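You operate a simulated robot arm through the tools that you are given. There is no shell and no other tool. Be economical: measure what you need, move in short steps, check, and stop when the job is done.

The job below is to be done with a simulated two-armed robot. You get a single attempt, and the scene is never put back.

## Task
On the left part of the left bench, fold the rag in half.
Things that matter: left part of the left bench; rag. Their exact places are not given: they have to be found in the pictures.

Only the result counts: the job must be done as asked and must still hold three seconds after the hand-in. Knocking over, shifting, dropping, spilling or breaking anything else fails it. Flat cloth is picked up by pressing the open fingertips on it (5 to 10 N) and closing them slowly along it; thin cloth reads only 2 to 8 mm in the jaws.

## Robot
Two 7-joint arms with two-finger parallel grippers on one trunk, on a base that drives. Base frame: it is fixed to the floor where the robot stands at the start and does not move with it; the origin is under the middle of the robot, x ahead of it, y to its left, z up; the surface under the hand at the start is at about z = 0.81. Readings come in m, rad, newtons and seconds.
The left shoulder is at the start at [0.07, 0.133, 1.101], the right one opposite. With the tool pointing down near the work surface each hand reaches from about 0.18 to 0.64 m from the robot's upright axis, wherever it stands, measured 20 degrees to its own side. Places, roughly: left part of the left bench [0.7, -0.7, 0.8]. Payload 1.57 kg a hand.
The tool frame of a hand sits at the grasp point between the pads (the TCP): z along the fingers, y along the line on which they close. The tips reach 0.03 m beyond it. The gripper opens to 0.08 m. The fingers are 0.017 m wide and 0.012 m thick; the gripper's body (0.04 by 0.082 m) begins 0.08 m behind the TCP.
Orientation is told as [roll, pitch, yaw] about the base's x, y, z axes, in that order, counted from this pose: with the fingers straight down and closing along the base's y, the tool's x points along the base's -x, its y along +y and its z along -z.

## Interface
- The arms move only by the tool play_rows. It takes "left_moves", "right_moves" or both (then of equal length, played together; a hand with none holds still); each is a list that holds one entry, the list of rows, each a list of 7 numbers: the shift along the base's x, y, z in m, then the turn, a rotation vector about the base's x, y, z in rad, then the finger opening in m, from 0 to 0.08. In form: [[[x, y, z, ax, ay, az, hand], ...]]. A call has 1 to 20 rows; each row is the pose to reach, as a shift and turn from the pose commanded when the call began. A row lasts 0.2 s, in which the tool goes at most 0.05 m and 0.15 rad; a call with a longer step from one row to the next is refused whole, and so is a gripper value outside its range. Where a pose cannot be reached the arm comes as near as it can. A force on the tool above 40 N (or 10 N above the force at the start of the call, whichever is more), or a blocked arm, ends the call early, and 0.2 s more pass. The fingers move at their own pace (about 0.153 m/s each) and stop on an object; they squeeze with about 43 N. The grip force told is the motor's: it shows also when the fingers shut on nothing. Time passes only in rows, and 0.2 s behind the last, so rows that repeat a pose let the fingers close. The reply holds the time, the measured pose of the TCP, the force on the tool along the base axes, the opening and the grip force, in the units named above and with some noise, with the torque about the TCP (base axes, N m) and any sound that the robot's microphone picked up.
- Cameras (640 x 400 px; columns grow to the right, rows downward): "scene" is now at [0.1335, 0.02, 1.3229]; the picture's right is [0.21, -0.98, -0.00], its down [-0.63, -0.14, -0.77] and it looks along [0.75, 0.16, -0.64] (base axes); focal length 250 px, centre (320, 200). "left" rides on the left gripper at [0.072, 0.007, -0.122] in its tool frame; the picture's right is [-0.09, 1.00, 0.00], its down [-0.84, -0.08, -0.54] and it looks along [-0.54, -0.05, 0.84] (tool axes); focal length 238 px, centre (320, 200). "right" rides on the right gripper at [0.072, -0.007, -0.122] in its tool frame; the picture's right is [0.09, 1.00, 0.00], its down [-0.84, 0.08, -0.54] and it looks along [-0.54, 0.05, 0.84] (tool axes); focal length 238 px, centre (320, 200).
- snapshot(camera): a new picture of that camera. No time passes.
- move_column(by): slides the trunk up (or, below 0, down) by that many m; the arms and the scene camera ride with it, the base frame stays. It gives what a move gives, with no picture.
- base_move(legs): drives the robot by 1 to 6 legs, each [ahead, left, turn to the left] in m, m and rad, along the robot's own axes; the way and the turn of a leg run together, so that a leg with both is an arc; at most 1.5 m and 3.142 rad a leg. The arms and the cameras ride along, it lands a little off, and it stops where it bumps. It gives what a move gives.
- pan_tilt(pan, tilt): turns the head with the scene camera to pan (to the left, within 1.501 rad either way) and tilt (down, from -0.506 to 1.204), counted from straight ahead of the robot. It gives what a move gives.
- probe_pixels(camera, pixels): for up to 12 pixels [column, row] of the newest picture of that camera ("zoom" is the newest enlarged one), the place [x, y, z] in the base frame of the surface seen there, good to about 0.003 m. No time passes.
- enlarge(camera, box): a new picture of the part [left, top, right, bottom] of that camera's present view, enlarged. No time passes.
- finish_job(): hands the job in; it is judged then, once.

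Keep the steps short. Do not move on a guess: measure, check each grasp and each placing, and mend mistakes. In all there are 80 turns and 70 pictures (those below and enlarged ones count). Leave the grippers open and the arms clear of the work at the hand-in unless told otherwise, and finish with a single line.

The tools are called after "Emit:" by a JSON object that holds its "name" and its "arguments". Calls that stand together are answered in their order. play_rows: Moves the arms, as the interface text tells. Its arguments: {"type":"object","properties":{"left_moves":{"type":"array"},"right_moves":{"type":"array"}},"required":[]} The other tools are called the same way: move_column (by) slides the trunk up or down; base_move (legs) drives the base; pan_tilt (pan, tilt) turns the head that bears the scene camera; snapshot (camera) takes a picture; probe_pixels (camera, pixels) gives the place of the surface under pixels of a picture; enlarge (camera, box) takes an enlarged picture of a part of a camera's view; finish_job () hands the job in.

At the start:

```text
time: 0.0
left_position: [0.5182, 0.1477, 1.0431]
left_ee_rot: [-0.001, 0.001, -0.001]
left_wrist_force: [0.4, 0.4, -0.7]
left_ft_torque: [-0.03, -0.01, -0.03]
left_gripper_width: 0.0803
left_finger_force: 0.0
right_position: [0.3769, -0.2429, 0.9463]
right_ee_rot: [0.001, -0.001, 0.0]
right_wrist_force: [1.3, 1.1, 0.3]
right_ft_torque: [-0.01, 0.0, 0.0]
right_gripper_width: 0.08
right_finger_force: 0.1
trunk travel left (down, up): [-0.675, 0.265]
robot x, y, heading: [0.0019, -0.0013, -0.001]
head pan, tilt: [0.215, 0.698]
```

scene: 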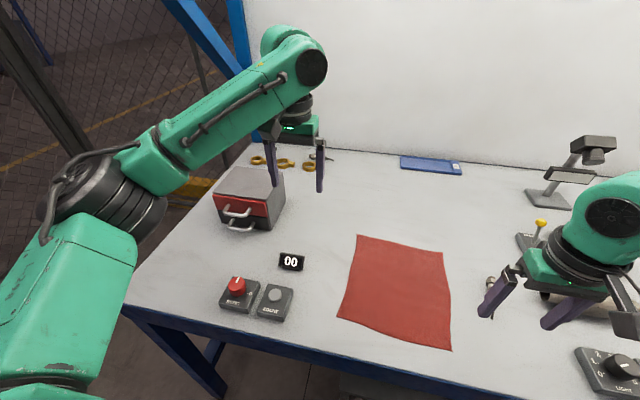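
right: 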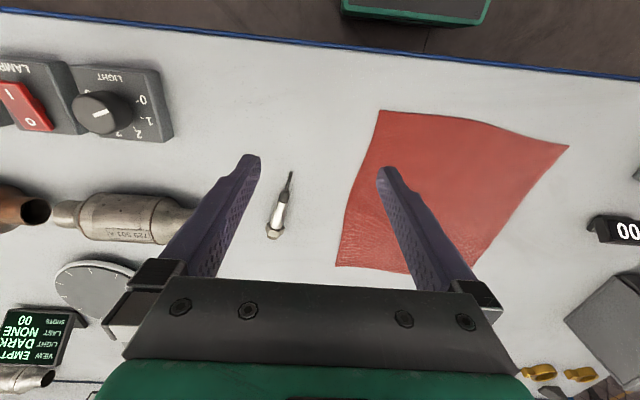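
left: 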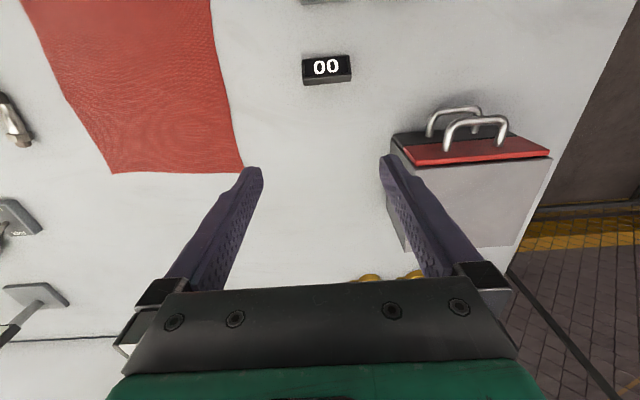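

I see a red rag at about (400,290) in the scene picture. I'll measure its corners, and also look right for other benches or rags.

Emit:
{"name": "probe_pixels", "arguments": {"camera": "scene", "pixels": [[358, 236], [443, 253], [451, 350], [339, 316], [400, 290], [300, 330], [480, 380], [430, 165], [540, 235]]}}

Emit:
{"name": "pan_tilt", "arguments": {"pan": -0.8, "tilt": 0.6}}

Emit:
{"name": "snapshot", "arguments": {"camera": "scene"}}

```text
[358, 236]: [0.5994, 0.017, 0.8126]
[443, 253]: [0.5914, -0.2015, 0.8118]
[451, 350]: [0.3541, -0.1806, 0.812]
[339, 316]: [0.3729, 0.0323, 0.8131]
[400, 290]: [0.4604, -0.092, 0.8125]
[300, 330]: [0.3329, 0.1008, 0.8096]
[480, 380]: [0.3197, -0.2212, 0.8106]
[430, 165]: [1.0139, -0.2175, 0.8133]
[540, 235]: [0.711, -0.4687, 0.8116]
```

```text
time: 1.3
left_position: [0.5179, 0.1483, 1.0429]
left_ee_rot: [-0.001, 0.001, 0.001]
left_wrist_force: [0.2, 0.1, -0.3]
left_ft_torque: [-0.02, 0.0, 0.03]
left_gripper_width: 0.0798
left_finger_force: 0.2
right_position: [0.378, -0.2438, 0.9477]
right_ee_rot: [0.0, -0.002, -0.001]
right_wrist_force: [0.0, 0.6, -0.8]
right_ft_torque: [0.01, 0.02, -0.01]
right_gripper_width: 0.0802
right_finger_force: 0.0
trunk travel left (down, up): [-0.675, 0.265]
robot x, y, heading: [-0.0006, -0.0043, 0.003]
head pan, tilt: [-0.799, 0.6]
```

```text
66 pictures are left
```

scene: 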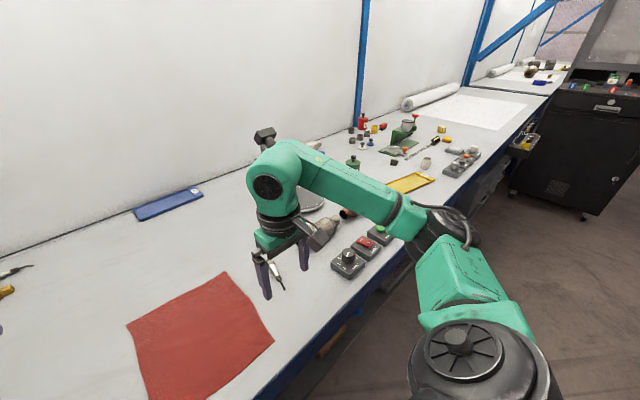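

Only one rag is in view, and it lies on the left part of this bench, about 0.23 x 0.21 m. I'll look straight down in front to check how close the base is to the bench edge.

Emit:
{"name": "pan_tilt", "arguments": {"pan": -0.15, "tilt": 1.0}}

Emit:
{"name": "snapshot", "arguments": {"camera": "scene"}}

```text
time: 2.3
left_position: [0.5186, 0.1478, 1.0435]
left_ee_rot: [0.0, 0.002, -0.002]
left_wrist_force: [0.6, -0.3, 0.2]
left_ft_torque: [-0.03, -0.03, 0.01]
left_gripper_width: 0.0799
left_finger_force: 0.0
right_position: [0.3769, -0.2435, 0.9471]
right_ee_rot: [-0.001, 0.001, 0.0]
right_wrist_force: [0.7, 0.0, -0.4]
right_ft_torque: [-0.05, 0.03, 0.01]
right_gripper_width: 0.0801
right_finger_force: 0.0
trunk travel left (down, up): [-0.675, 0.265]
robot x, y, heading: [-0.0031, 0.003, -0.001]
head pan, tilt: [-0.15, 1.0]
```

```text
65 pictures are left
```

scene: 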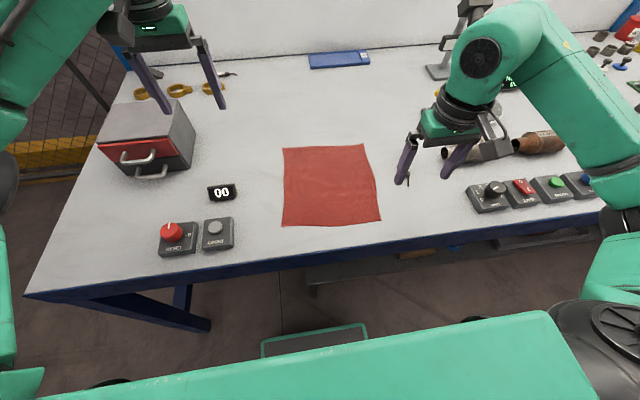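

I'll probe the bench edge and the green base front near (315,330), and raise the right hand before shifting the base.

Emit:
{"name": "probe_pixels", "arguments": {"camera": "scene", "pixels": [[315, 328], [268, 340], [330, 236], [330, 250], [284, 148], [365, 145], [381, 221], [282, 226], [408, 182], [234, 192], [231, 230], [475, 208]]}}

Emit:
{"name": "play_rows", "arguments": {"right_moves": [[[0, 0, 0.04, 0, 0, 0, 0.08], [0, 0, 0.08, 0, 0, 0, 0.08]]]}}

```text
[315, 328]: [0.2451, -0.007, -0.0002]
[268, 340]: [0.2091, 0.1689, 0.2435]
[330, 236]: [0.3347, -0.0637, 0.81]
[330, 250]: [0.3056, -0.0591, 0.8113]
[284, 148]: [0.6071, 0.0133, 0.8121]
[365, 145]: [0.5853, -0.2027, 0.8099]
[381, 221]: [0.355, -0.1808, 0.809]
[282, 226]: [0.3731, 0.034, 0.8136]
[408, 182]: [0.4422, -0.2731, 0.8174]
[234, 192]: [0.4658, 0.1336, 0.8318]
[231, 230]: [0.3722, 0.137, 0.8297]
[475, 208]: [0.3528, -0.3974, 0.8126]
```

```text
time: 2.9
left_position: [0.5175, 0.1489, 1.0427]
left_ee_rot: [0.0, 0.0, 0.0]
left_wrist_force: [-0.9, 0.1, -0.2]
left_ft_torque: [-0.02, 0.0, 0.01]
left_gripper_width: 0.0798
left_finger_force: 0.1
right_position: [0.3744, -0.243, 1.0285]
right_ee_rot: [0.001, 0.002, 0.0]
right_wrist_force: [-0.1, -0.4, 0.6]
right_ft_torque: [0.0, -0.02, -0.05]
right_gripper_width: 0.08
right_finger_force: 0.1
trunk travel left (down, up): [-0.675, 0.265]
robot x, y, heading: [0.0007, -0.0007, 0.003]
head pan, tilt: [-0.15, 1.0]
```

The base front is at x≈0.21 and the bench edge at ≈0.30, so there is room. I'll shift 0.05 ahead and 0.083 right to centre the robot on the rag.

Emit:
{"name": "base_move", "arguments": {"legs": [[0.05, -0.083, 0]]}}

Emit:
{"name": "pan_tilt", "arguments": {"pan": 0, "tilt": 0.95}}

Emit:
{"name": "snapshot", "arguments": {"camera": "scene"}}

```text
time: 4.0
left_position: [0.5684, 0.068, 1.0418]
left_ee_rot: [-0.003, 0.0, 0.0]
left_wrist_force: [0.0, -0.5, 0.0]
left_ft_torque: [0.01, -0.01, -0.02]
left_gripper_width: 0.0801
left_finger_force: 0.0
right_position: [0.4249, -0.3246, 1.0276]
right_ee_rot: [0.0, 0.0, 0.001]
right_wrist_force: [-0.3, -0.3, 0.4]
right_ft_torque: [-0.02, -0.01, -0.01]
right_gripper_width: 0.08
right_finger_force: 0.1
trunk travel left (down, up): [-0.675, 0.265]
robot x, y, heading: [0.0479, -0.0837, -0.001]
head pan, tilt: [-0.15, 1.0]
```

```text
time: 4.7
left_position: [0.5681, 0.0669, 1.0417]
left_ee_rot: [0.0, 0.004, 0.001]
left_wrist_force: [0.3, -1.0, 0.2]
left_ft_torque: [0.01, 0.02, 0.0]
left_gripper_width: 0.08
left_finger_force: 0.1
right_position: [0.4266, -0.3272, 1.0273]
right_ee_rot: [0.0, 0.0, -0.001]
right_wrist_force: [0.1, -0.8, -0.1]
right_ft_torque: [0.02, 0.0, -0.04]
right_gripper_width: 0.0802
right_finger_force: 0.2
trunk travel left (down, up): [-0.675, 0.265]
robot x, y, heading: [0.0531, -0.0834, 0.003]
head pan, tilt: [0.0, 0.949]
```

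```text
64 pictures are left
```

scene: 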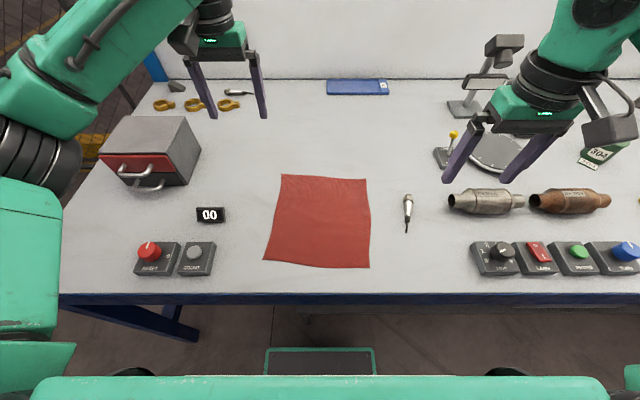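

Robot is centred. Plan: each hand pinches a near corner (left at about (0.382,0.000), right at (0.367,-0.150)), then carry the near edge onto the far edge. First move over the corners at height, then down to TCP z≈0.87.

Emit:
{"name": "play_rows", "arguments": {"left_moves": [[[-0.037, -0.013, 0, 0, 0, 0, 0.035], [-0.074, -0.027, 0, 0, 0, 0, 0.035], [-0.112, -0.04, 0, 0, 0, 0, 0.035], [-0.149, -0.053, 0, 0, 0, 0, 0.035], [-0.186, -0.067, 0, 0, 0, 0, 0.035], [-0.186, -0.067, -0.043, 0, 0, 0, 0.035], [-0.186, -0.067, -0.086, 0, 0, 0, 0.035], [-0.186, -0.067, -0.129, 0, 0, 0, 0.035], [-0.186, -0.067, -0.172, 0, 0, 0, 0.035], [-0.186, -0.067, -0.172, 0, 0, 0, 0.035]]], "right_moves": [[[-0.012, 0.035, 0, 0, 0, 0, 0.035], [-0.024, 0.07, 0, 0, 0, 0, 0.035], [-0.036, 0.106, 0, 0, 0, 0, 0.035], [-0.048, 0.141, 0, 0, 0, 0, 0.035], [-0.059, 0.176, 0, 0, 0, 0, 0.035], [-0.059, 0.176, -0.039, 0, 0, 0, 0.035], [-0.059, 0.176, -0.078, 0, 0, 0, 0.035], [-0.059, 0.176, -0.118, 0, 0, 0, 0.035], [-0.059, 0.176, -0.157, 0, 0, 0, 0.035], [-0.059, 0.176, -0.157, 0, 0, 0, 0.035]]]}}

Emit:
{"name": "snapshot", "arguments": {"camera": "scene"}}

Emit:
{"name": "snapshot", "arguments": {"camera": "left"}}

Emit:
{"name": "snapshot", "arguments": {"camera": "right"}}

```text
time: 6.9
left_position: [0.3816, -0.0005, 0.8699]
left_ee_rot: [-0.001, 0.0, 0.0]
left_wrist_force: [-0.1, -0.8, 0.6]
left_ft_torque: [-0.03, -0.01, 0.03]
left_gripper_width: 0.035
left_finger_force: 0.0
right_position: [0.366, -0.1494, 0.8705]
right_ee_rot: [-0.002, 0.0, 0.001]
right_wrist_force: [0.2, -0.2, 1.0]
right_ft_torque: [0.02, -0.02, 0.03]
right_gripper_width: 0.0352
right_finger_force: 0.1
trunk travel left (down, up): [-0.675, 0.265]
robot x, y, heading: [0.051, -0.0802, -0.004]
head pan, tilt: [0.0, 0.949]
```

```text
63 pictures are left
```

scene: 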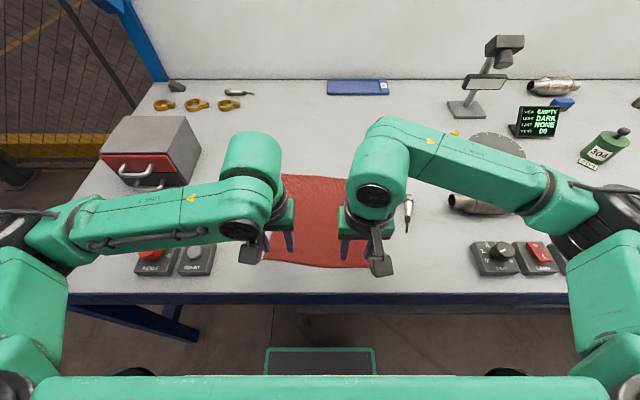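

```text
62 pictures are left
```

left: 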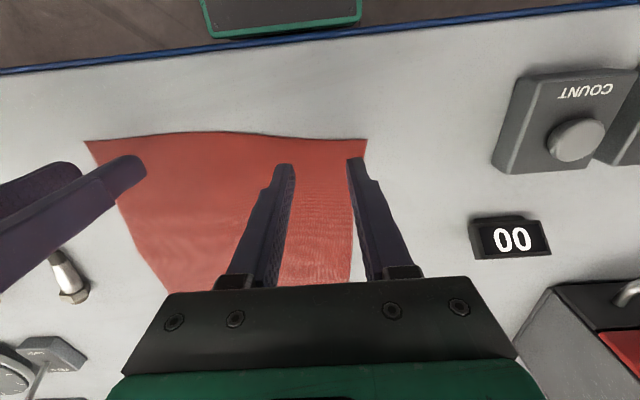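

```text
61 pictures are left
```

right: 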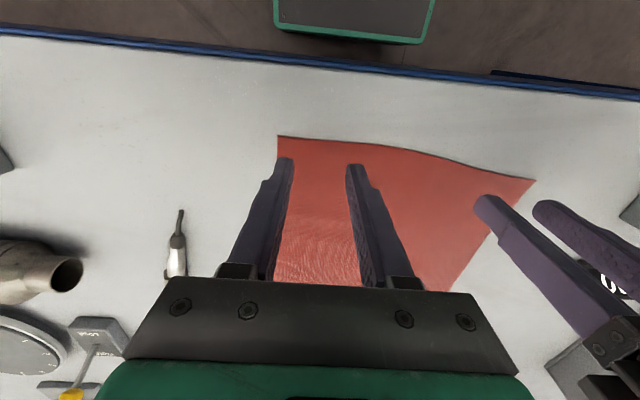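

Both hands are just inside the corners. Lower slowly until light contact (TCP z≈0.842).

Emit:
{"name": "play_rows", "arguments": {"left_moves": [[[0, 0, -0.01, 0, 0, 0, 0.035], [0, 0, -0.02, 0, 0, 0, 0.035], [0, 0, -0.025, 0, 0, 0, 0.035], [0, 0, -0.028, 0, 0, 0, 0.035], [0, 0, -0.028, 0, 0, 0, 0.035]]], "right_moves": [[[0, 0, -0.01, 0, 0, 0, 0.035], [0, 0, -0.02, 0, 0, 0, 0.035], [0, 0, -0.025, 0, 0, 0, 0.035], [0, 0, -0.028, 0, 0, 0, 0.035], [0, 0, -0.028, 0, 0, 0, 0.035]]]}}

Emit:
{"name": "snapshot", "arguments": {"camera": "left"}}

Emit:
{"name": "snapshot", "arguments": {"camera": "right"}}

```text
time: 8.1
left_position: [0.3821, -0.0001, 0.8428]
left_ee_rot: [-0.001, 0.002, -0.001]
left_wrist_force: [0.5, -0.4, -0.9]
left_ft_torque: [-0.01, 0.01, 0.01]
left_gripper_width: 0.035
left_finger_force: 0.2
right_position: [0.3666, -0.1501, 0.8414]
right_ee_rot: [-0.001, 0.001, 0.0]
right_wrist_force: [0.0, 0.2, 0.9]
right_ft_torque: [-0.02, 0.0, 0.01]
right_gripper_width: 0.0351
right_finger_force: 0.1
trunk travel left (down, up): [-0.675, 0.265]
robot x, y, heading: [0.0509, -0.0829, -0.001]
head pan, tilt: [0.0, 0.949]
```

```text
60 pictures are left
```

left: 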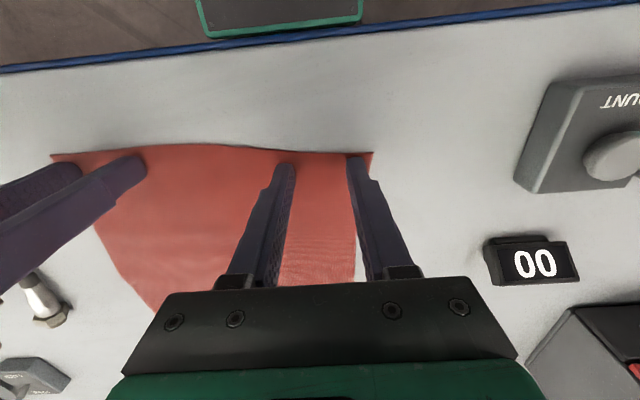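

```text
59 pictures are left
```

right: 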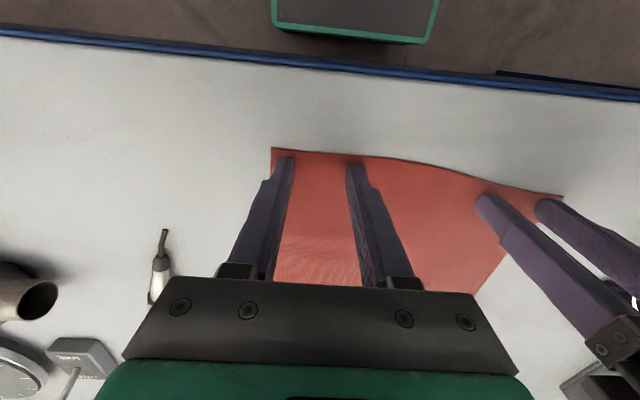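

Tips are right at the corners, but there is no force yet. Going down 3 mm more.

Emit:
{"name": "play_rows", "arguments": {"left_moves": [[[0, 0, -0.001, 0, 0, 0, 0.035], [0, 0, -0.002, 0, 0, 0, 0.035], [0, 0, -0.003, 0, 0, 0, 0.035]]], "right_moves": [[[0, 0, -0.001, 0, 0, 0, 0.035], [0, 0, -0.002, 0, 0, 0, 0.035], [0, 0, -0.003, 0, 0, 0, 0.035]]]}}

```text
time: 8.9
left_position: [0.3808, -0.0003, 0.8418]
left_ee_rot: [-0.001, -0.007, -0.001]
left_wrist_force: [1.1, 0.0, 17.7]
left_ft_torque: [0.07, -0.02, -0.03]
left_gripper_width: 0.0352
left_finger_force: 0.0
right_position: [0.3661, -0.151, 0.8419]
right_ee_rot: [0.002, -0.003, 0.0]
right_wrist_force: [3.3, -1.0, 13.9]
right_ft_torque: [-0.16, -0.04, 0.03]
right_gripper_width: 0.0347
right_finger_force: 0.1
trunk travel left (down, up): [-0.675, 0.265]
robot x, y, heading: [0.0518, -0.0807, -0.003]
head pan, tilt: [0.0, 0.949]
```

Forces are 18 N and 14 N, which is too much. Ease up about 1 mm, then check.

Emit:
{"name": "play_rows", "arguments": {"left_moves": [[[0, 0, 0.0012, 0, 0, 0, 0.035]]], "right_moves": [[[0, 0, 0.0008, 0, 0, 0, 0.035]]]}}

```text
time: 9.3
left_position: [0.3807, -0.0005, 0.84]
left_ee_rot: [-0.001, -0.001, 0.0]
left_wrist_force: [2.7, -1.2, 14.4]
left_ft_torque: [0.07, -0.04, -0.01]
left_gripper_width: 0.0349
left_finger_force: 0.1
right_position: [0.3662, -0.1489, 0.8419]
right_ee_rot: [-0.001, -0.003, 0.0]
right_wrist_force: [4.0, 0.3, 19.0]
right_ft_torque: [-0.15, -0.05, 0.06]
right_gripper_width: 0.035
right_finger_force: 0.1
trunk travel left (down, up): [-0.675, 0.265]
robot x, y, heading: [0.0498, -0.0814, 0.001]
head pan, tilt: [0.0, 0.949]
```

Still 14 N and 19 N. Ease off a bit more.

Emit:
{"name": "play_rows", "arguments": {"left_moves": [[[0, 0, 0.0007, 0, 0, 0, 0.035], [0, 0, 0.0007, 0, 0, 0, 0.035]]], "right_moves": [[[0, 0, 0.0012, 0, 0, 0, 0.035], [0, 0, 0.0012, 0, 0, 0, 0.035]]]}}

```text
time: 9.9
left_position: [0.3808, 0.0001, 0.8409]
left_ee_rot: [0.001, 0.002, -0.001]
left_wrist_force: [1.4, 0.0, 8.6]
left_ft_torque: [0.07, -0.03, -0.01]
left_gripper_width: 0.0349
left_finger_force: 0.1
right_position: [0.366, -0.1497, 0.8422]
right_ee_rot: [0.001, 0.001, 0.001]
right_wrist_force: [1.0, -0.1, 9.3]
right_ft_torque: [-0.05, -0.03, 0.01]
right_gripper_width: 0.0349
right_finger_force: 0.0
trunk travel left (down, up): [-0.675, 0.265]
robot x, y, heading: [0.0489, -0.0837, -0.006]
head pan, tilt: [0.0, 0.949]
```

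Now 8.6 N and 9.3 N, which is good. Close both grippers slowly.

Emit:
{"name": "play_rows", "arguments": {"left_moves": [[[0, 0, 0, 0, 0, 0, 0.032], [0, 0, 0, 0, 0, 0, 0.029], [0, 0, 0, 0, 0, 0, 0.026], [0, 0, 0, 0, 0, 0, 0.023], [0, 0, 0, 0, 0, 0, 0.02], [0, 0, 0, 0, 0, 0, 0.017], [0, 0, 0, 0, 0, 0, 0.014], [0, 0, 0, 0, 0, 0, 0.011], [0, 0, 0, 0, 0, 0, 0.008], [0, 0, 0, 0, 0, 0, 0.005], [0, 0, 0, 0, 0, 0, 0.002], [0, 0, 0, 0, 0, 0, 0], [0, 0, 0, 0, 0, 0, 0]]], "right_moves": [[[0, 0, 0, 0, 0, 0, 0.032], [0, 0, 0, 0, 0, 0, 0.029], [0, 0, 0, 0, 0, 0, 0.026], [0, 0, 0, 0, 0, 0, 0.023], [0, 0, 0, 0, 0, 0, 0.02], [0, 0, 0, 0, 0, 0, 0.017], [0, 0, 0, 0, 0, 0, 0.014], [0, 0, 0, 0, 0, 0, 0.011], [0, 0, 0, 0, 0, 0, 0.008], [0, 0, 0, 0, 0, 0, 0.005], [0, 0, 0, 0, 0, 0, 0.002], [0, 0, 0, 0, 0, 0, 0], [0, 0, 0, 0, 0, 0, 0]]]}}

Emit:
{"name": "snapshot", "arguments": {"camera": "left"}}

Emit:
{"name": "snapshot", "arguments": {"camera": "right"}}

```text
time: 12.7
left_position: [0.3821, -0.001, 0.843]
left_ee_rot: [-0.002, -0.002, -0.001]
left_wrist_force: [0.5, -2.3, 9.5]
left_ft_torque: [-0.05, 0.03, 0.0]
left_gripper_width: 0.0021
left_finger_force: 23.5
right_position: [0.367, -0.1501, 0.8422]
right_ee_rot: [-0.001, -0.001, 0.0]
right_wrist_force: [0.7, 1.6, 1.3]
right_ft_torque: [0.07, 0.04, 0.0]
right_gripper_width: 0.0021
right_finger_force: 23.7
trunk travel left (down, up): [-0.675, 0.265]
robot x, y, heading: [0.0501, -0.0833, 0.003]
head pan, tilt: [0.0, 0.949]
```

```text
58 pictures are left
```

left: 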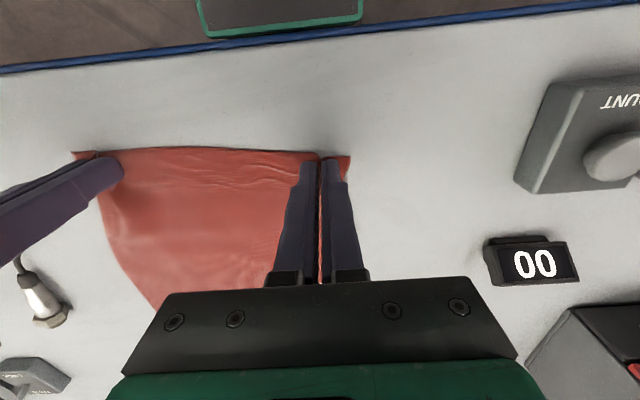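

```text
57 pictures are left
```

right: 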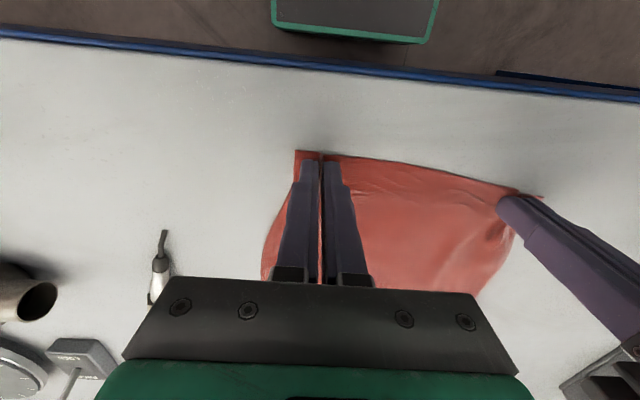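

Both jaws hold cloth (2.1 mm). Lift along an arc halfway, spreading slightly to straighten the edge and beginning to tilt.

Emit:
{"name": "play_rows", "arguments": {"left_moves": [[[0.002, 0.001, 0.02, 0, 0, 0, 0], [0.008, 0.003, 0.039, 0, 0.04, 0, 0], [0.018, 0.003, 0.059, 0, 0.08, 0, 0], [0.031, 0.003, 0.074, 0, 0.12, 0, 0], [0.046, 0.003, 0.087, 0, 0.17, 0, 0], [0.066, 0.003, 0.097, 0, 0.21, 0, 0], [0.085, 0.003, 0.103, 0, 0.26, 0, 0], [0.105, 0.003, 0.105, 0, 0.3, 0, 0]]], "right_moves": [[[0.002, -0.001, 0.02, 0, 0, 0, 0], [0.008, -0.004, 0.039, 0, 0.04, 0, 0], [0.018, -0.008, 0.059, 0, 0.08, 0, 0], [0.031, -0.011, 0.074, 0, 0.12, 0, 0], [0.046, -0.014, 0.087, 0, 0.17, 0, 0], [0.066, -0.017, 0.097, 0, 0.21, 0, 0], [0.085, -0.019, 0.103, 0, 0.26, 0, 0], [0.105, -0.021, 0.105, 0, 0.3, 0, 0]]]}}

Emit:
{"name": "snapshot", "arguments": {"camera": "scene"}}

Emit:
{"name": "snapshot", "arguments": {"camera": "left"}}

```text
time: 14.5
left_position: [0.4883, 0.0004, 0.9455]
left_ee_rot: [-0.01, 0.3, -0.003]
left_wrist_force: [-3.5, -36.8, -0.5]
left_ft_torque: [-1.2, 0.12, 0.15]
left_gripper_width: 0.0036
left_finger_force: 24.1
right_position: [0.474, -0.1699, 0.9466]
right_ee_rot: [0.009, 0.298, 0.004]
right_wrist_force: [3.5, 37.5, 1.3]
right_ft_torque: [1.17, -0.08, -0.22]
right_gripper_width: 0.0046
right_finger_force: 24.8
trunk travel left (down, up): [-0.675, 0.265]
robot x, y, heading: [0.0471, -0.0856, -0.001]
head pan, tilt: [0.0, 0.949]
```

```text
56 pictures are left
```

scene: 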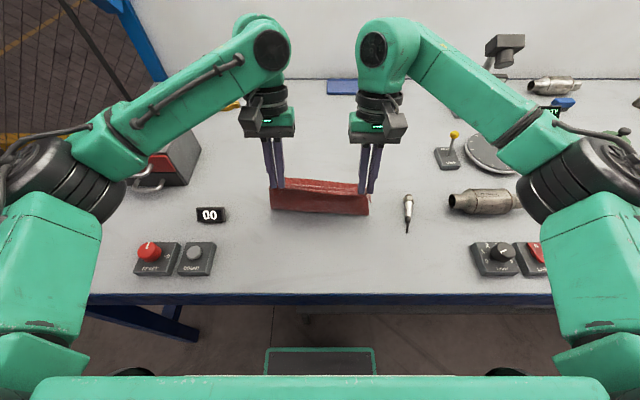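

```text
55 pictures are left
```

left: 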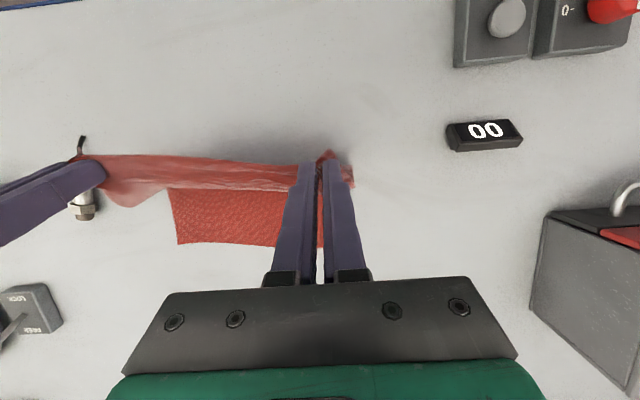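

The edge is stretched taut (37 N between hands). Relax the spread by about 4 mm each and check.

Emit:
{"name": "play_rows", "arguments": {"left_moves": [[[0, -0.002, 0, 0, 0, 0, 0], [0, -0.004, 0, 0, 0, 0, 0], [0, -0.004, 0, 0, 0, 0, 0]]], "right_moves": [[[0, 0.002, 0, 0, 0, 0, 0], [0, 0.004, 0, 0, 0, 0, 0], [0, 0.004, 0, 0, 0, 0, 0]]]}}

Emit:
{"name": "snapshot", "arguments": {"camera": "left"}}

Emit:
{"name": "snapshot", "arguments": {"camera": "right"}}

Emit:
{"name": "probe_pixels", "arguments": {"camera": "left", "pixels": [[177, 242], [240, 240], [275, 238], [172, 195], [220, 190], [100, 160], [200, 160], [130, 200], [345, 182]]}}

```text
time: 15.3
left_position: [0.4865, -0.0036, 0.9466]
left_ee_rot: [-0.005, 0.3, -0.001]
left_wrist_force: [-2.4, -26.2, 1.0]
left_ft_torque: [-0.8, 0.1, 0.06]
left_gripper_width: 0.0019
left_finger_force: 23.4
right_position: [0.4731, -0.1665, 0.9457]
right_ee_rot: [0.001, 0.297, -0.001]
right_wrist_force: [2.5, 26.0, -0.3]
right_ft_torque: [0.83, -0.07, -0.15]
right_gripper_width: 0.0034
right_finger_force: 24.2
trunk travel left (down, up): [-0.675, 0.265]
robot x, y, heading: [0.0498, -0.0816, -0.001]
head pan, tilt: [0.0, 0.949]
```

```text
54 pictures are left
```

left: 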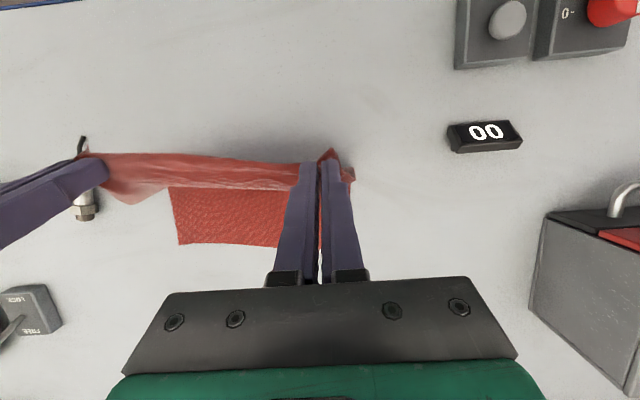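

```text
53 pictures are left
```

right: 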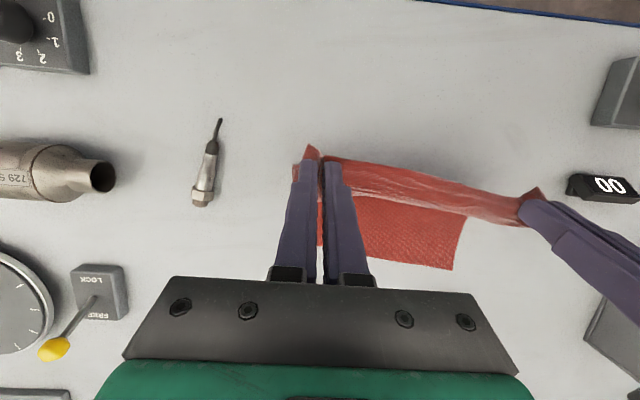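

```text
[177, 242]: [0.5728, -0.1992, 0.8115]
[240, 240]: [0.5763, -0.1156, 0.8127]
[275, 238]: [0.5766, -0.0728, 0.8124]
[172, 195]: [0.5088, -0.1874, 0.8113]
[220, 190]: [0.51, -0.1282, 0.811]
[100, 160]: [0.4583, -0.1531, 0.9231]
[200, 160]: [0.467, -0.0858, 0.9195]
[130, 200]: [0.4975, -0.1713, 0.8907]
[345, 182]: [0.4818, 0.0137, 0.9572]
```

Far edge has slid to about x=0.575. I'll relax the remaining stretch and move forward on the arc, tilting the fingers more, then check the far corners.

Emit:
{"name": "play_rows", "arguments": {"left_moves": [[[0.003, -0.005, 0, 0, 0.04, 0, 0], [0.012, -0.01, -0.002, 0, 0.08, 0, 0], [0.025, -0.013, -0.007, 0, 0.12, 0, 0], [0.038, -0.015, -0.015, 0, 0.16, 0, 0], [0.05, -0.015, -0.025, 0, 0.2, 0, 0], [0.06, -0.015, -0.035, 0, 0.25, 0, 0]]], "right_moves": [[[0.003, 0, 0, 0, 0.04, 0, 0], [0.012, 0, -0.002, 0, 0.08, 0, 0], [0.026, -0.001, -0.007, 0, 0.12, 0, 0], [0.04, -0.002, -0.015, 0, 0.16, 0, 0], [0.053, -0.002, -0.025, 0, 0.2, 0, 0], [0.064, -0.002, -0.035, 0, 0.25, 0, 0]]]}}

Emit:
{"name": "snapshot", "arguments": {"camera": "left"}}

Emit:
{"name": "snapshot", "arguments": {"camera": "scene"}}

```text
time: 16.7
left_position: [0.5419, -0.0158, 0.9168]
left_ee_rot: [-0.002, 0.528, -0.001]
left_wrist_force: [-0.4, -4.7, -0.1]
left_ft_torque: [-0.15, 0.01, 0.06]
left_gripper_width: 0.0021
left_finger_force: 23.7
left hand out of reach, approached as far as the arm can: row 6
right_position: [0.5281, -0.1694, 0.9103]
right_ee_rot: [0.0, 0.565, -0.001]
right_wrist_force: [-0.5, 5.0, 0.5]
right_ft_torque: [0.15, 0.02, -0.02]
right_gripper_width: 0.0022
right_finger_force: 23.6
right hand out of reach, approached as far as the arm can: row 6
trunk travel left (down, up): [-0.675, 0.265]
robot x, y, heading: [0.0534, -0.0799, -0.001]
head pan, tilt: [0.0, 0.949]
```

```text
52 pictures are left
```

left: 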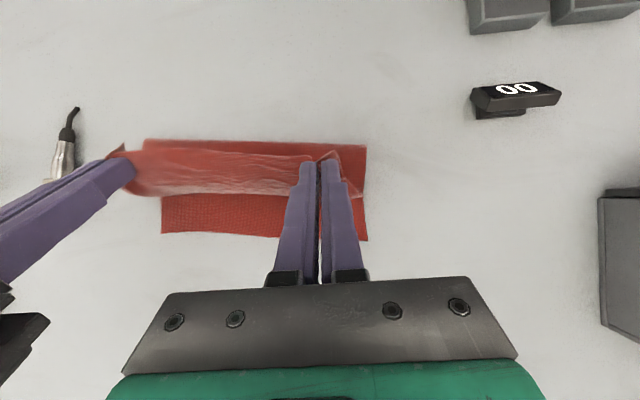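

```text
51 pictures are left
```

scene: 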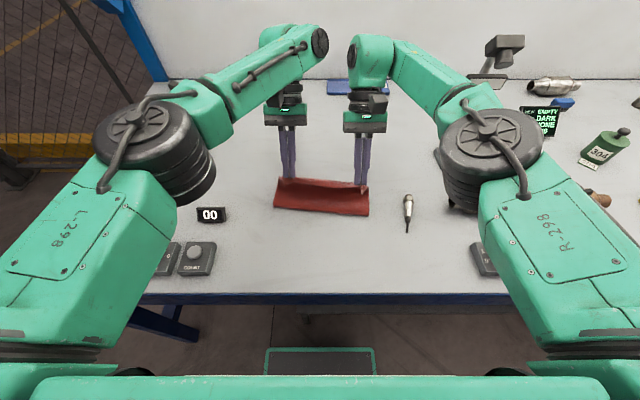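

The arms are at their reach limit, so the base and column can carry the hands the rest of the way. First measure the far edge, fold line and cloth edge.

Emit:
{"name": "probe_pixels", "arguments": {"camera": "left", "pixels": [[365, 238], [164, 231], [230, 232], [146, 141], [366, 147], [250, 141], [122, 147], [333, 155], [358, 190], [220, 190]]}}

Emit:
{"name": "enlarge", "arguments": {"camera": "scene", "box": [240, 150, 400, 250]}}

```text
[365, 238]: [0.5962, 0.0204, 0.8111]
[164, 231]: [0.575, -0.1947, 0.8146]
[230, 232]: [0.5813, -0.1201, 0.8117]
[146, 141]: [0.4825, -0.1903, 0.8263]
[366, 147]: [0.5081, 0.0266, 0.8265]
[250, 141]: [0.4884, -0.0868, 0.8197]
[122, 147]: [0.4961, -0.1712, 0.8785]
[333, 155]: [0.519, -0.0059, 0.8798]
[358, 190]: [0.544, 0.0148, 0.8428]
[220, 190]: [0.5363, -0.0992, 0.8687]
```

```text
4.00 times, centred on (320, 200) of scene
```

zoom: 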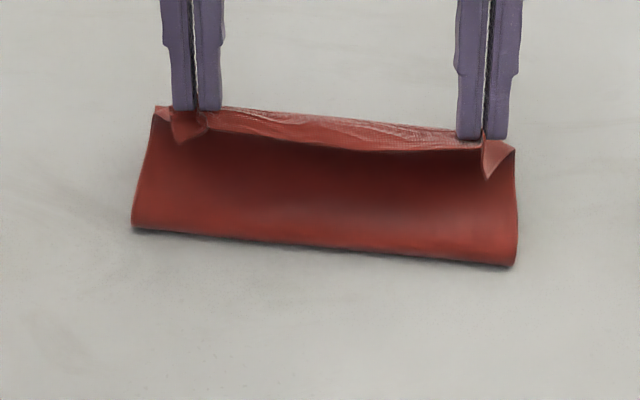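

The fold is forming well. Before driving forward I check what lies under the bench edge.

Emit:
{"name": "probe_pixels", "arguments": {"camera": "scene", "pixels": [[320, 350], [268, 350], [374, 350], [320, 304], [380, 309], [440, 312], [230, 325], [260, 312], [300, 320], [420, 330], [180, 320]]}}

```text
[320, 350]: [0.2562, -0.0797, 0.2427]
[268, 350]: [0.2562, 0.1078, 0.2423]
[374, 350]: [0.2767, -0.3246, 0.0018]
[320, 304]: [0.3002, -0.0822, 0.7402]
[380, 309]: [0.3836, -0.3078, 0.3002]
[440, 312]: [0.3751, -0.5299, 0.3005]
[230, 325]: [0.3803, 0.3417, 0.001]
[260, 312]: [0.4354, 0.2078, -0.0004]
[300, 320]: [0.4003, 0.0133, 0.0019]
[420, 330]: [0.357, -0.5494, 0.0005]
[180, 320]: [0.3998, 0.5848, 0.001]
```

The base top (z 0.243) clears the shelf (z 0.30, x>0.37) and bench underside. Drive forward 0.05 to bring the hands over the far edge.

Emit:
{"name": "base_move", "arguments": {"legs": [[0.05, 0, 0]]}}

Emit:
{"name": "snapshot", "arguments": {"camera": "left"}}

Emit:
{"name": "probe_pixels", "arguments": {"camera": "left", "pixels": [[365, 225], [164, 225], [146, 141], [366, 141]]}}

```text
time: 17.7
left_position: [0.5895, -0.0155, 0.919]
left_ee_rot: [-0.003, 0.522, -0.001]
left_wrist_force: [-0.9, -5.8, -0.5]
left_ft_torque: [-0.11, 0.03, 0.02]
left_gripper_width: 0.002
left_finger_force: 23.2
right_position: [0.5743, -0.1692, 0.9103]
right_ee_rot: [-0.004, 0.564, -0.003]
right_wrist_force: [0.1, 5.0, 0.1]
right_ft_torque: [0.17, -0.03, -0.05]
right_gripper_width: 0.0019
right_finger_force: 23.7
trunk travel left (down, up): [-0.675, 0.265]
robot x, y, heading: [0.0984, -0.0785, 0.001]
head pan, tilt: [0.0, 0.949]
```

```text
49 pictures are left
```

left: 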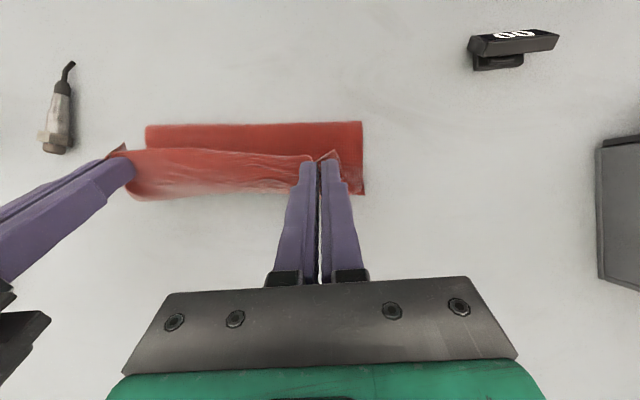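

```text
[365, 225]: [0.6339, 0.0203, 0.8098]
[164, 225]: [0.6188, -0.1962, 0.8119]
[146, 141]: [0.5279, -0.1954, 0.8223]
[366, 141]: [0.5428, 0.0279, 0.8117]
```

Check whether the lying half shifted.

Emit:
{"name": "probe_pixels", "arguments": {"camera": "left", "pixels": [[364, 193], [361, 160], [148, 130], [361, 125], [250, 127], [333, 155], [122, 147], [140, 197], [280, 192]]}}

Emit:
{"name": "snapshot", "arguments": {"camera": "scene"}}

```text
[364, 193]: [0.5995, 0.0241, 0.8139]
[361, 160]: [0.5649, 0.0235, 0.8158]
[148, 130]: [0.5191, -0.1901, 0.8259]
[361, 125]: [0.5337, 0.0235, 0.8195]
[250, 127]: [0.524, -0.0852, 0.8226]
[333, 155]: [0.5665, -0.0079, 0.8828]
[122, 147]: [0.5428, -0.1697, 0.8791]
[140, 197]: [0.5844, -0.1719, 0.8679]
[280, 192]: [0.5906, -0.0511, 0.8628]
```

```text
48 pictures are left
```

scene: 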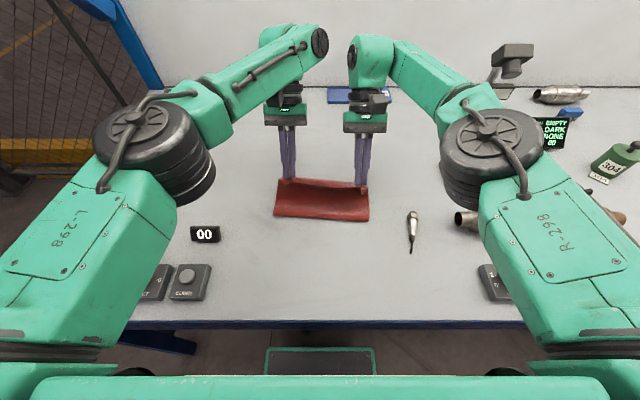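

The lying half stayed put (far-left corner at x≈0.60). Now lower via the column by 0.065.

Emit:
{"name": "move_column", "arguments": {"by": -0.06}}

Emit:
{"name": "snapshot", "arguments": {"camera": "left"}}

Emit:
{"name": "snapshot", "arguments": {"camera": "scene"}}

```text
time: 18.7
left_position: [0.591, -0.0166, 0.8577]
left_ee_rot: [-0.001, 0.524, 0.0]
left_wrist_force: [-0.8, -4.7, -0.5]
left_ft_torque: [-0.17, 0.01, 0.0]
left_gripper_width: 0.0015
left_finger_force: 23.5
right_position: [0.5763, -0.1698, 0.8501]
right_ee_rot: [-0.001, 0.565, -0.001]
right_wrist_force: [0.3, 5.3, 0.3]
right_ft_torque: [0.19, -0.01, -0.07]
right_gripper_width: 0.0023
right_finger_force: 23.2
trunk travel left (down, up): [-0.615, 0.325]
robot x, y, heading: [0.098, -0.083, 0.001]
head pan, tilt: [0.0, 0.949]
```

```text
47 pictures are left
```

left: 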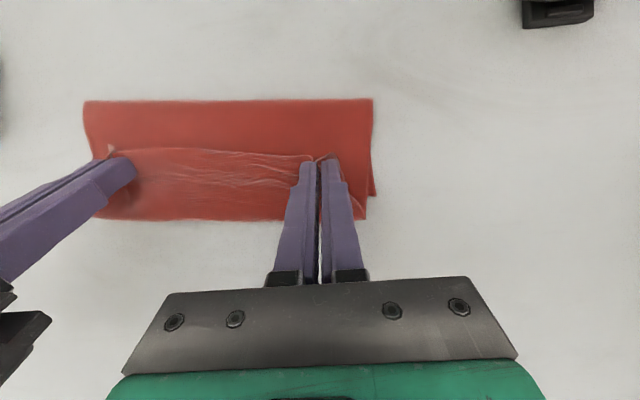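

```text
46 pictures are left
```

scene: 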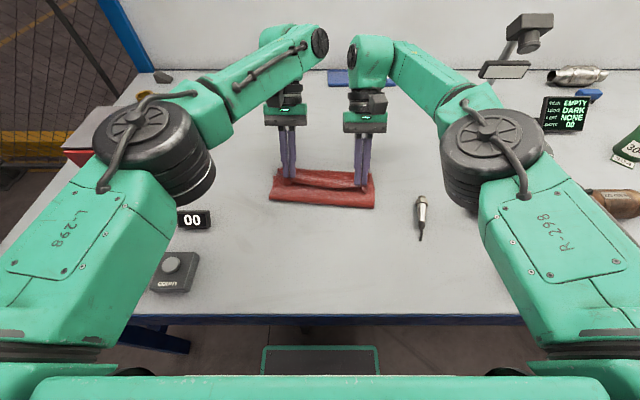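

Measure the current hem: edge line at row ~150, bulge at row ~215, fold at row ~100.

Emit:
{"name": "probe_pixels", "arguments": {"camera": "left", "pixels": [[375, 193], [365, 216], [355, 195], [140, 218], [230, 217], [112, 147], [200, 150], [200, 185], [300, 153], [86, 103], [230, 101], [370, 101]]}}

Emit:
{"name": "enlarge", "arguments": {"camera": "left", "box": [60, 80, 420, 300]}}

```text
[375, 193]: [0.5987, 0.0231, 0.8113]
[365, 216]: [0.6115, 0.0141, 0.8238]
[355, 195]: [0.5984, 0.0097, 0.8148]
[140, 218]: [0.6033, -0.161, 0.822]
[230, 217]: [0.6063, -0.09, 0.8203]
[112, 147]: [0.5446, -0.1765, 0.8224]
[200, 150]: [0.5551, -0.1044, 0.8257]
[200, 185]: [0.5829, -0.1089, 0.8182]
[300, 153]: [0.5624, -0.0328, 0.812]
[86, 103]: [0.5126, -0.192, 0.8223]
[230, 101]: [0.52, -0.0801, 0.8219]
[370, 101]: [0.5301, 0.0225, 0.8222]
```

```text
1.78 times, centred on (240, 190) of left
```

zoom: 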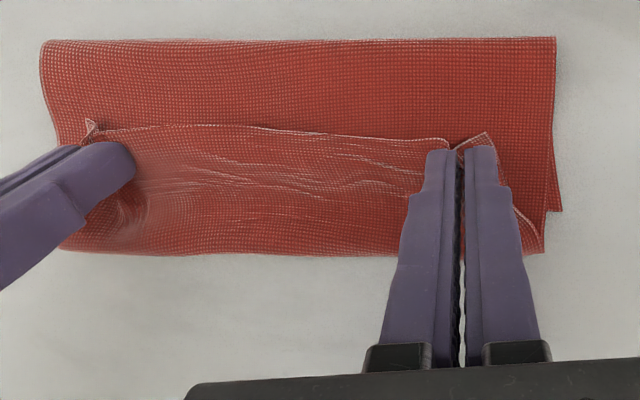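

The edge folded back under the hands (edge at x≈0.555, crest at 0.605), a bad hem caused by too little wrist rotation. I'll undo it cleanly: raise the column, back the base up, reverse the arc and re-pick with the fingers pre-tilted.

Emit:
{"name": "move_column", "arguments": {"by": 0.06}}

Emit:
{"name": "base_move", "arguments": {"legs": [[-0.05, 0, 0]]}}

Emit:
{"name": "snapshot", "arguments": {"camera": "left"}}

```text
time: 19.7
left_position: [0.5922, -0.0161, 0.9174]
left_ee_rot: [-0.003, 0.525, 0.001]
left_wrist_force: [-0.2, -5.4, -0.2]
left_ft_torque: [-0.21, 0.01, 0.05]
left_gripper_width: 0.0019
left_finger_force: 23.5
right_position: [0.5774, -0.1692, 0.9096]
right_ee_rot: [-0.002, 0.565, -0.003]
right_wrist_force: [0.1, 5.9, -0.3]
right_ft_torque: [0.16, 0.02, -0.08]
right_gripper_width: 0.0021
right_finger_force: 23.7
trunk travel left (down, up): [-0.675, 0.265]
robot x, y, heading: [0.1013, -0.0801, 0.005]
head pan, tilt: [0.0, 0.949]
```

```text
time: 20.6
left_position: [0.5456, -0.0153, 0.9163]
left_ee_rot: [-0.001, 0.526, -0.001]
left_wrist_force: [-0.6, -5.8, -1.2]
left_ft_torque: [-0.18, 0.0, 0.03]
left_gripper_width: 0.002
left_finger_force: 23.2
right_position: [0.5289, -0.1706, 0.9086]
right_ee_rot: [-0.001, 0.57, -0.002]
right_wrist_force: [0.5, 5.8, 0.4]
right_ft_torque: [0.17, -0.01, -0.08]
right_gripper_width: 0.0022
right_finger_force: 23.8
trunk travel left (down, up): [-0.675, 0.265]
robot x, y, heading: [0.0472, -0.0831, 0.005]
head pan, tilt: [0.0, 0.949]
```

```text
44 pictures are left
```

left: 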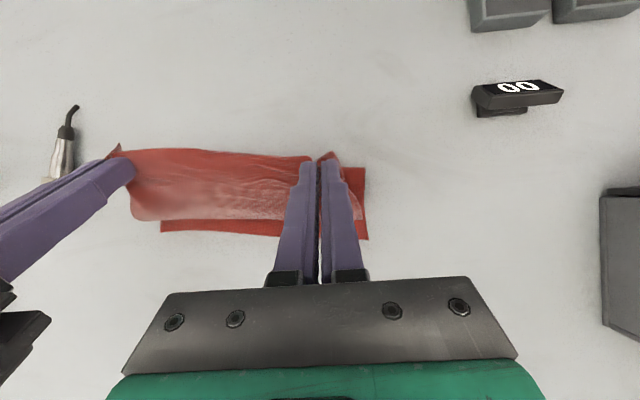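

Now reverse the arc to lay the near edge back down.

Emit:
{"name": "play_rows", "arguments": {"left_moves": [[[-0.02, 0.001, 0.015, 0, -0.06, 0, 0], [-0.045, 0.003, 0.022, 0, -0.13, 0, 0], [-0.07, 0.005, 0.024, 0, -0.2, 0, 0], [-0.095, 0.008, 0.016, 0, -0.28, 0, 0], [-0.12, 0.01, 0, 0, -0.35, 0, 0], [-0.14, 0.012, -0.025, 0, -0.42, 0, 0], [-0.155, 0.014, -0.045, 0, -0.48, 0, 0], [-0.166, 0.015, -0.062, 0, -0.525, 0, 0], [-0.166, 0.015, -0.062, 0, -0.525, 0, 0]]], "right_moves": [[[-0.02, 0.001, 0.015, 0, -0.06, 0, 0], [-0.045, 0.003, 0.024, 0, -0.14, 0, 0], [-0.07, 0.005, 0.028, 0, -0.22, 0, 0], [-0.095, 0.008, 0.02, 0, -0.3, 0, 0], [-0.12, 0.01, 0.004, 0, -0.38, 0, 0], [-0.144, 0.012, -0.02, 0, -0.46, 0, 0], [-0.16, 0.014, -0.04, 0, -0.52, 0, 0], [-0.171, 0.015, -0.057, 0, -0.565, 0, 0], [-0.171, 0.015, -0.057, 0, -0.565, 0, 0]]]}}

Emit:
{"name": "snapshot", "arguments": {"camera": "left"}}

Emit:
{"name": "snapshot", "arguments": {"camera": "scene"}}

```text
time: 22.6
left_position: [0.3773, -0.0012, 0.8549]
left_ee_rot: [-0.003, 0.001, 0.0]
left_wrist_force: [-0.3, -5.2, -0.8]
left_ft_torque: [-0.15, 0.03, -0.08]
left_gripper_width: 0.0018
left_finger_force: 23.6
right_position: [0.3569, -0.1541, 0.8522]
right_ee_rot: [0.0, 0.0, -0.003]
right_wrist_force: [1.2, 5.4, 0.3]
right_ft_torque: [0.15, -0.02, 0.03]
right_gripper_width: 0.0024
right_finger_force: 24.3
trunk travel left (down, up): [-0.675, 0.265]
robot x, y, heading: [0.0476, -0.079, -0.0]
head pan, tilt: [0.0, 0.949]
```

```text
43 pictures are left
```

left: 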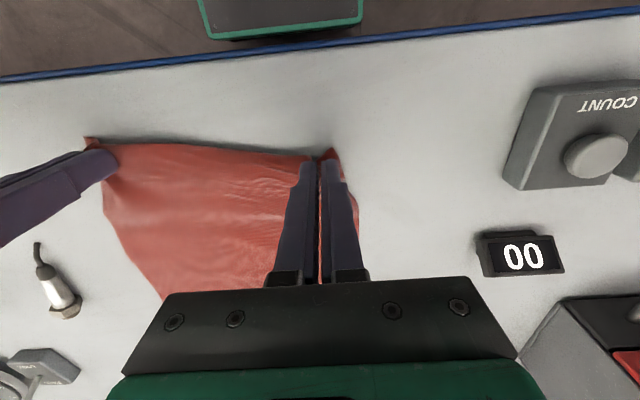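

```text
42 pictures are left
```

scene: 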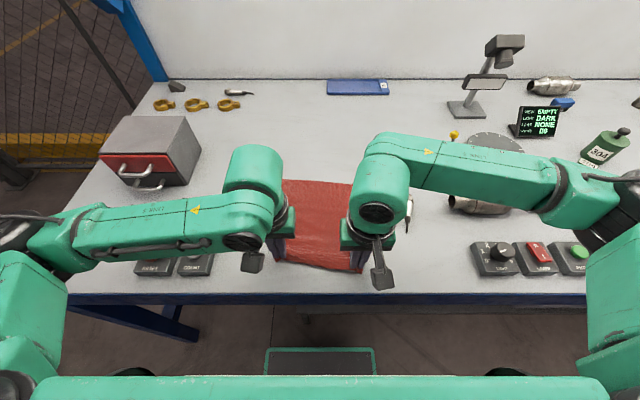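

Laid back. Lower to about 2 mm above the bench, pull back slightly to flatten, open slowly and rise.

Emit:
{"name": "play_rows", "arguments": {"left_moves": [[[0, 0, -0.006, 0, 0, 0, 0], [-0.003, 0, -0.011, 0, 0, 0, 0], [-0.006, 0, -0.011, 0, 0, 0, 0], [-0.006, 0, -0.011, 0, 0, 0, 0.01], [-0.006, 0, -0.011, 0, 0, 0, 0.02], [-0.006, 0, -0.011, 0, 0, 0, 0.03], [-0.006, 0, -0.011, 0, 0, 0, 0.04], [-0.006, 0, -0.011, 0, 0, 0, 0.04], [-0.006, 0, 0.02, 0, 0, 0, 0.04], [-0.006, 0, 0.06, 0, 0, 0, 0.04], [-0.006, 0.03, 0.1, 0, 0, 0, 0.04]]], "right_moves": [[[0, 0, -0.004, 0, 0, 0, 0], [-0.003, 0, -0.008, 0, 0, 0, 0], [-0.006, 0, -0.009, 0, 0, 0, 0], [-0.006, 0, -0.009, 0, 0, 0, 0.01], [-0.006, 0, -0.009, 0, 0, 0, 0.02], [-0.006, 0, -0.009, 0, 0, 0, 0.03], [-0.006, 0, -0.009, 0, 0, 0, 0.04], [-0.006, 0, -0.009, 0, 0, 0, 0.04], [-0.006, 0, 0.022, 0, 0, 0, 0.04], [-0.006, 0, 0.062, 0, 0, 0, 0.04], [-0.006, -0.03, 0.1, 0, 0, 0, 0.04]]]}}

Emit:
{"name": "snapshot", "arguments": {"camera": "left"}}

Emit:
{"name": "snapshot", "arguments": {"camera": "right"}}

Emit:
{"name": "snapshot", "arguments": {"camera": "scene"}}

```text
time: 25.0
left_position: [0.3655, 0.0296, 0.949]
left_ee_rot: [-0.004, 0.028, -0.002]
left_wrist_force: [1.7, 1.3, 6.8]
left_ft_torque: [-0.03, 0.13, 0.01]
left_gripper_width: 0.0402
left_finger_force: 0.2
right_position: [0.3498, -0.1838, 0.9547]
right_ee_rot: [-0.003, 0.001, -0.001]
right_wrist_force: [0.9, 0.8, -0.4]
right_ft_torque: [-0.04, 0.0, 0.02]
right_gripper_width: 0.0402
right_finger_force: 0.0
trunk travel left (down, up): [-0.675, 0.265]
robot x, y, heading: [0.0472, -0.0801, -0.001]
head pan, tilt: [0.0, 0.949]
```

```text
41 pictures are left
```

left: 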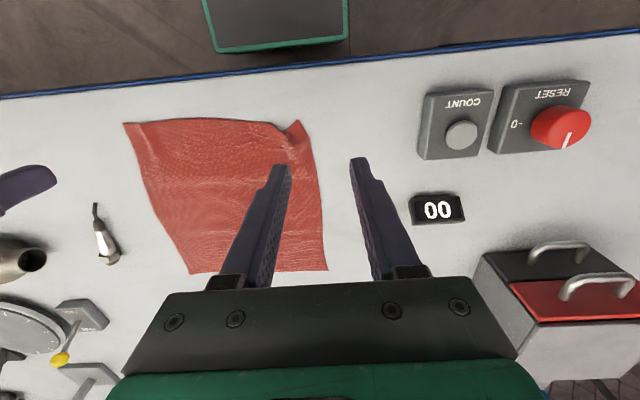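

```text
40 pictures are left
```

right: 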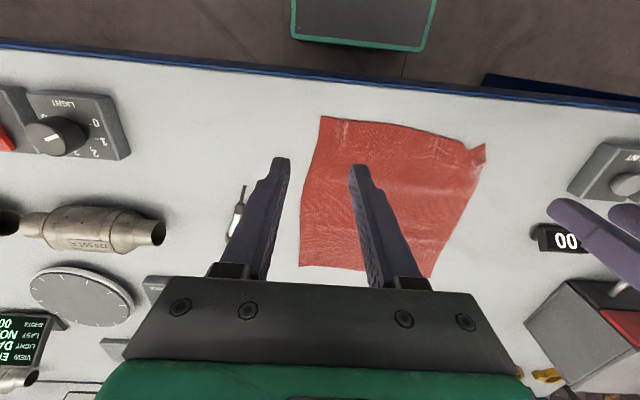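

```text
39 pictures are left
```

scene: 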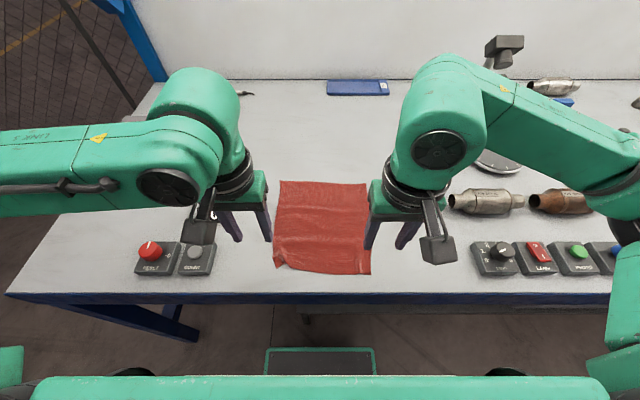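

The rag is flat except for the near-left corner, at about (295,130) in the left view. Take a closer look and measure.

Emit:
{"name": "enlarge", "arguments": {"camera": "left", "box": [110, 100, 350, 280]}}

Emit:
{"name": "probe_pixels", "arguments": {"camera": "left", "pixels": [[124, 124], [298, 123], [292, 133], [312, 152], [270, 125], [327, 270], [190, 272], [220, 121], [298, 145], [321, 200]]}}

Emit:
{"name": "play_rows", "arguments": {"left_moves": [[[0, 0, 0.01, 0, 0, 0, 0.04], [0, 0, 0.01, 0, 0, 0, 0.04]]]}}

```text
2.22 times, centred on (230, 190) of left
```

zoom: 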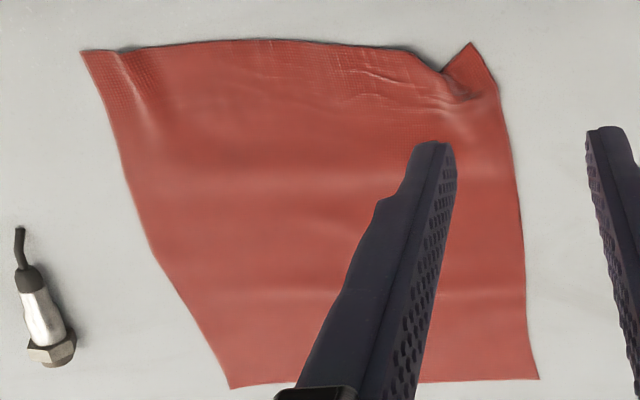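

```text
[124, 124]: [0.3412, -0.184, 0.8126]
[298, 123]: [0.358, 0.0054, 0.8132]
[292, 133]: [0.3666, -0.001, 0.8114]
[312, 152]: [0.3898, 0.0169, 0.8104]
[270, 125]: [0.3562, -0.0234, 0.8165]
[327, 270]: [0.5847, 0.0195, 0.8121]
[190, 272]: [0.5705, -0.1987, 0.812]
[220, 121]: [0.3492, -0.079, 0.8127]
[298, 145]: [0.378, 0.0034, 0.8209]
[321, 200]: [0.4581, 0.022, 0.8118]
```

```text
time: 25.6
left_position: [0.3711, 0.0299, 0.9643]
left_ee_rot: [-0.002, 0.0, -0.002]
left_wrist_force: [2.0, 0.9, -0.6]
left_ft_torque: [0.02, -0.02, -0.01]
left_gripper_width: 0.04
left_finger_force: 0.0
right_position: [0.3498, -0.1846, 0.9531]
right_ee_rot: [-0.001, 0.0, -0.002]
right_wrist_force: [-0.7, -0.3, -0.4]
right_ft_torque: [0.02, 0.02, -0.01]
right_gripper_width: 0.04
right_finger_force: 0.1
trunk travel left (down, up): [-0.675, 0.265]
robot x, y, heading: [0.0496, -0.0868, 0.002]
head pan, tilt: [0.0, 0.949]
```

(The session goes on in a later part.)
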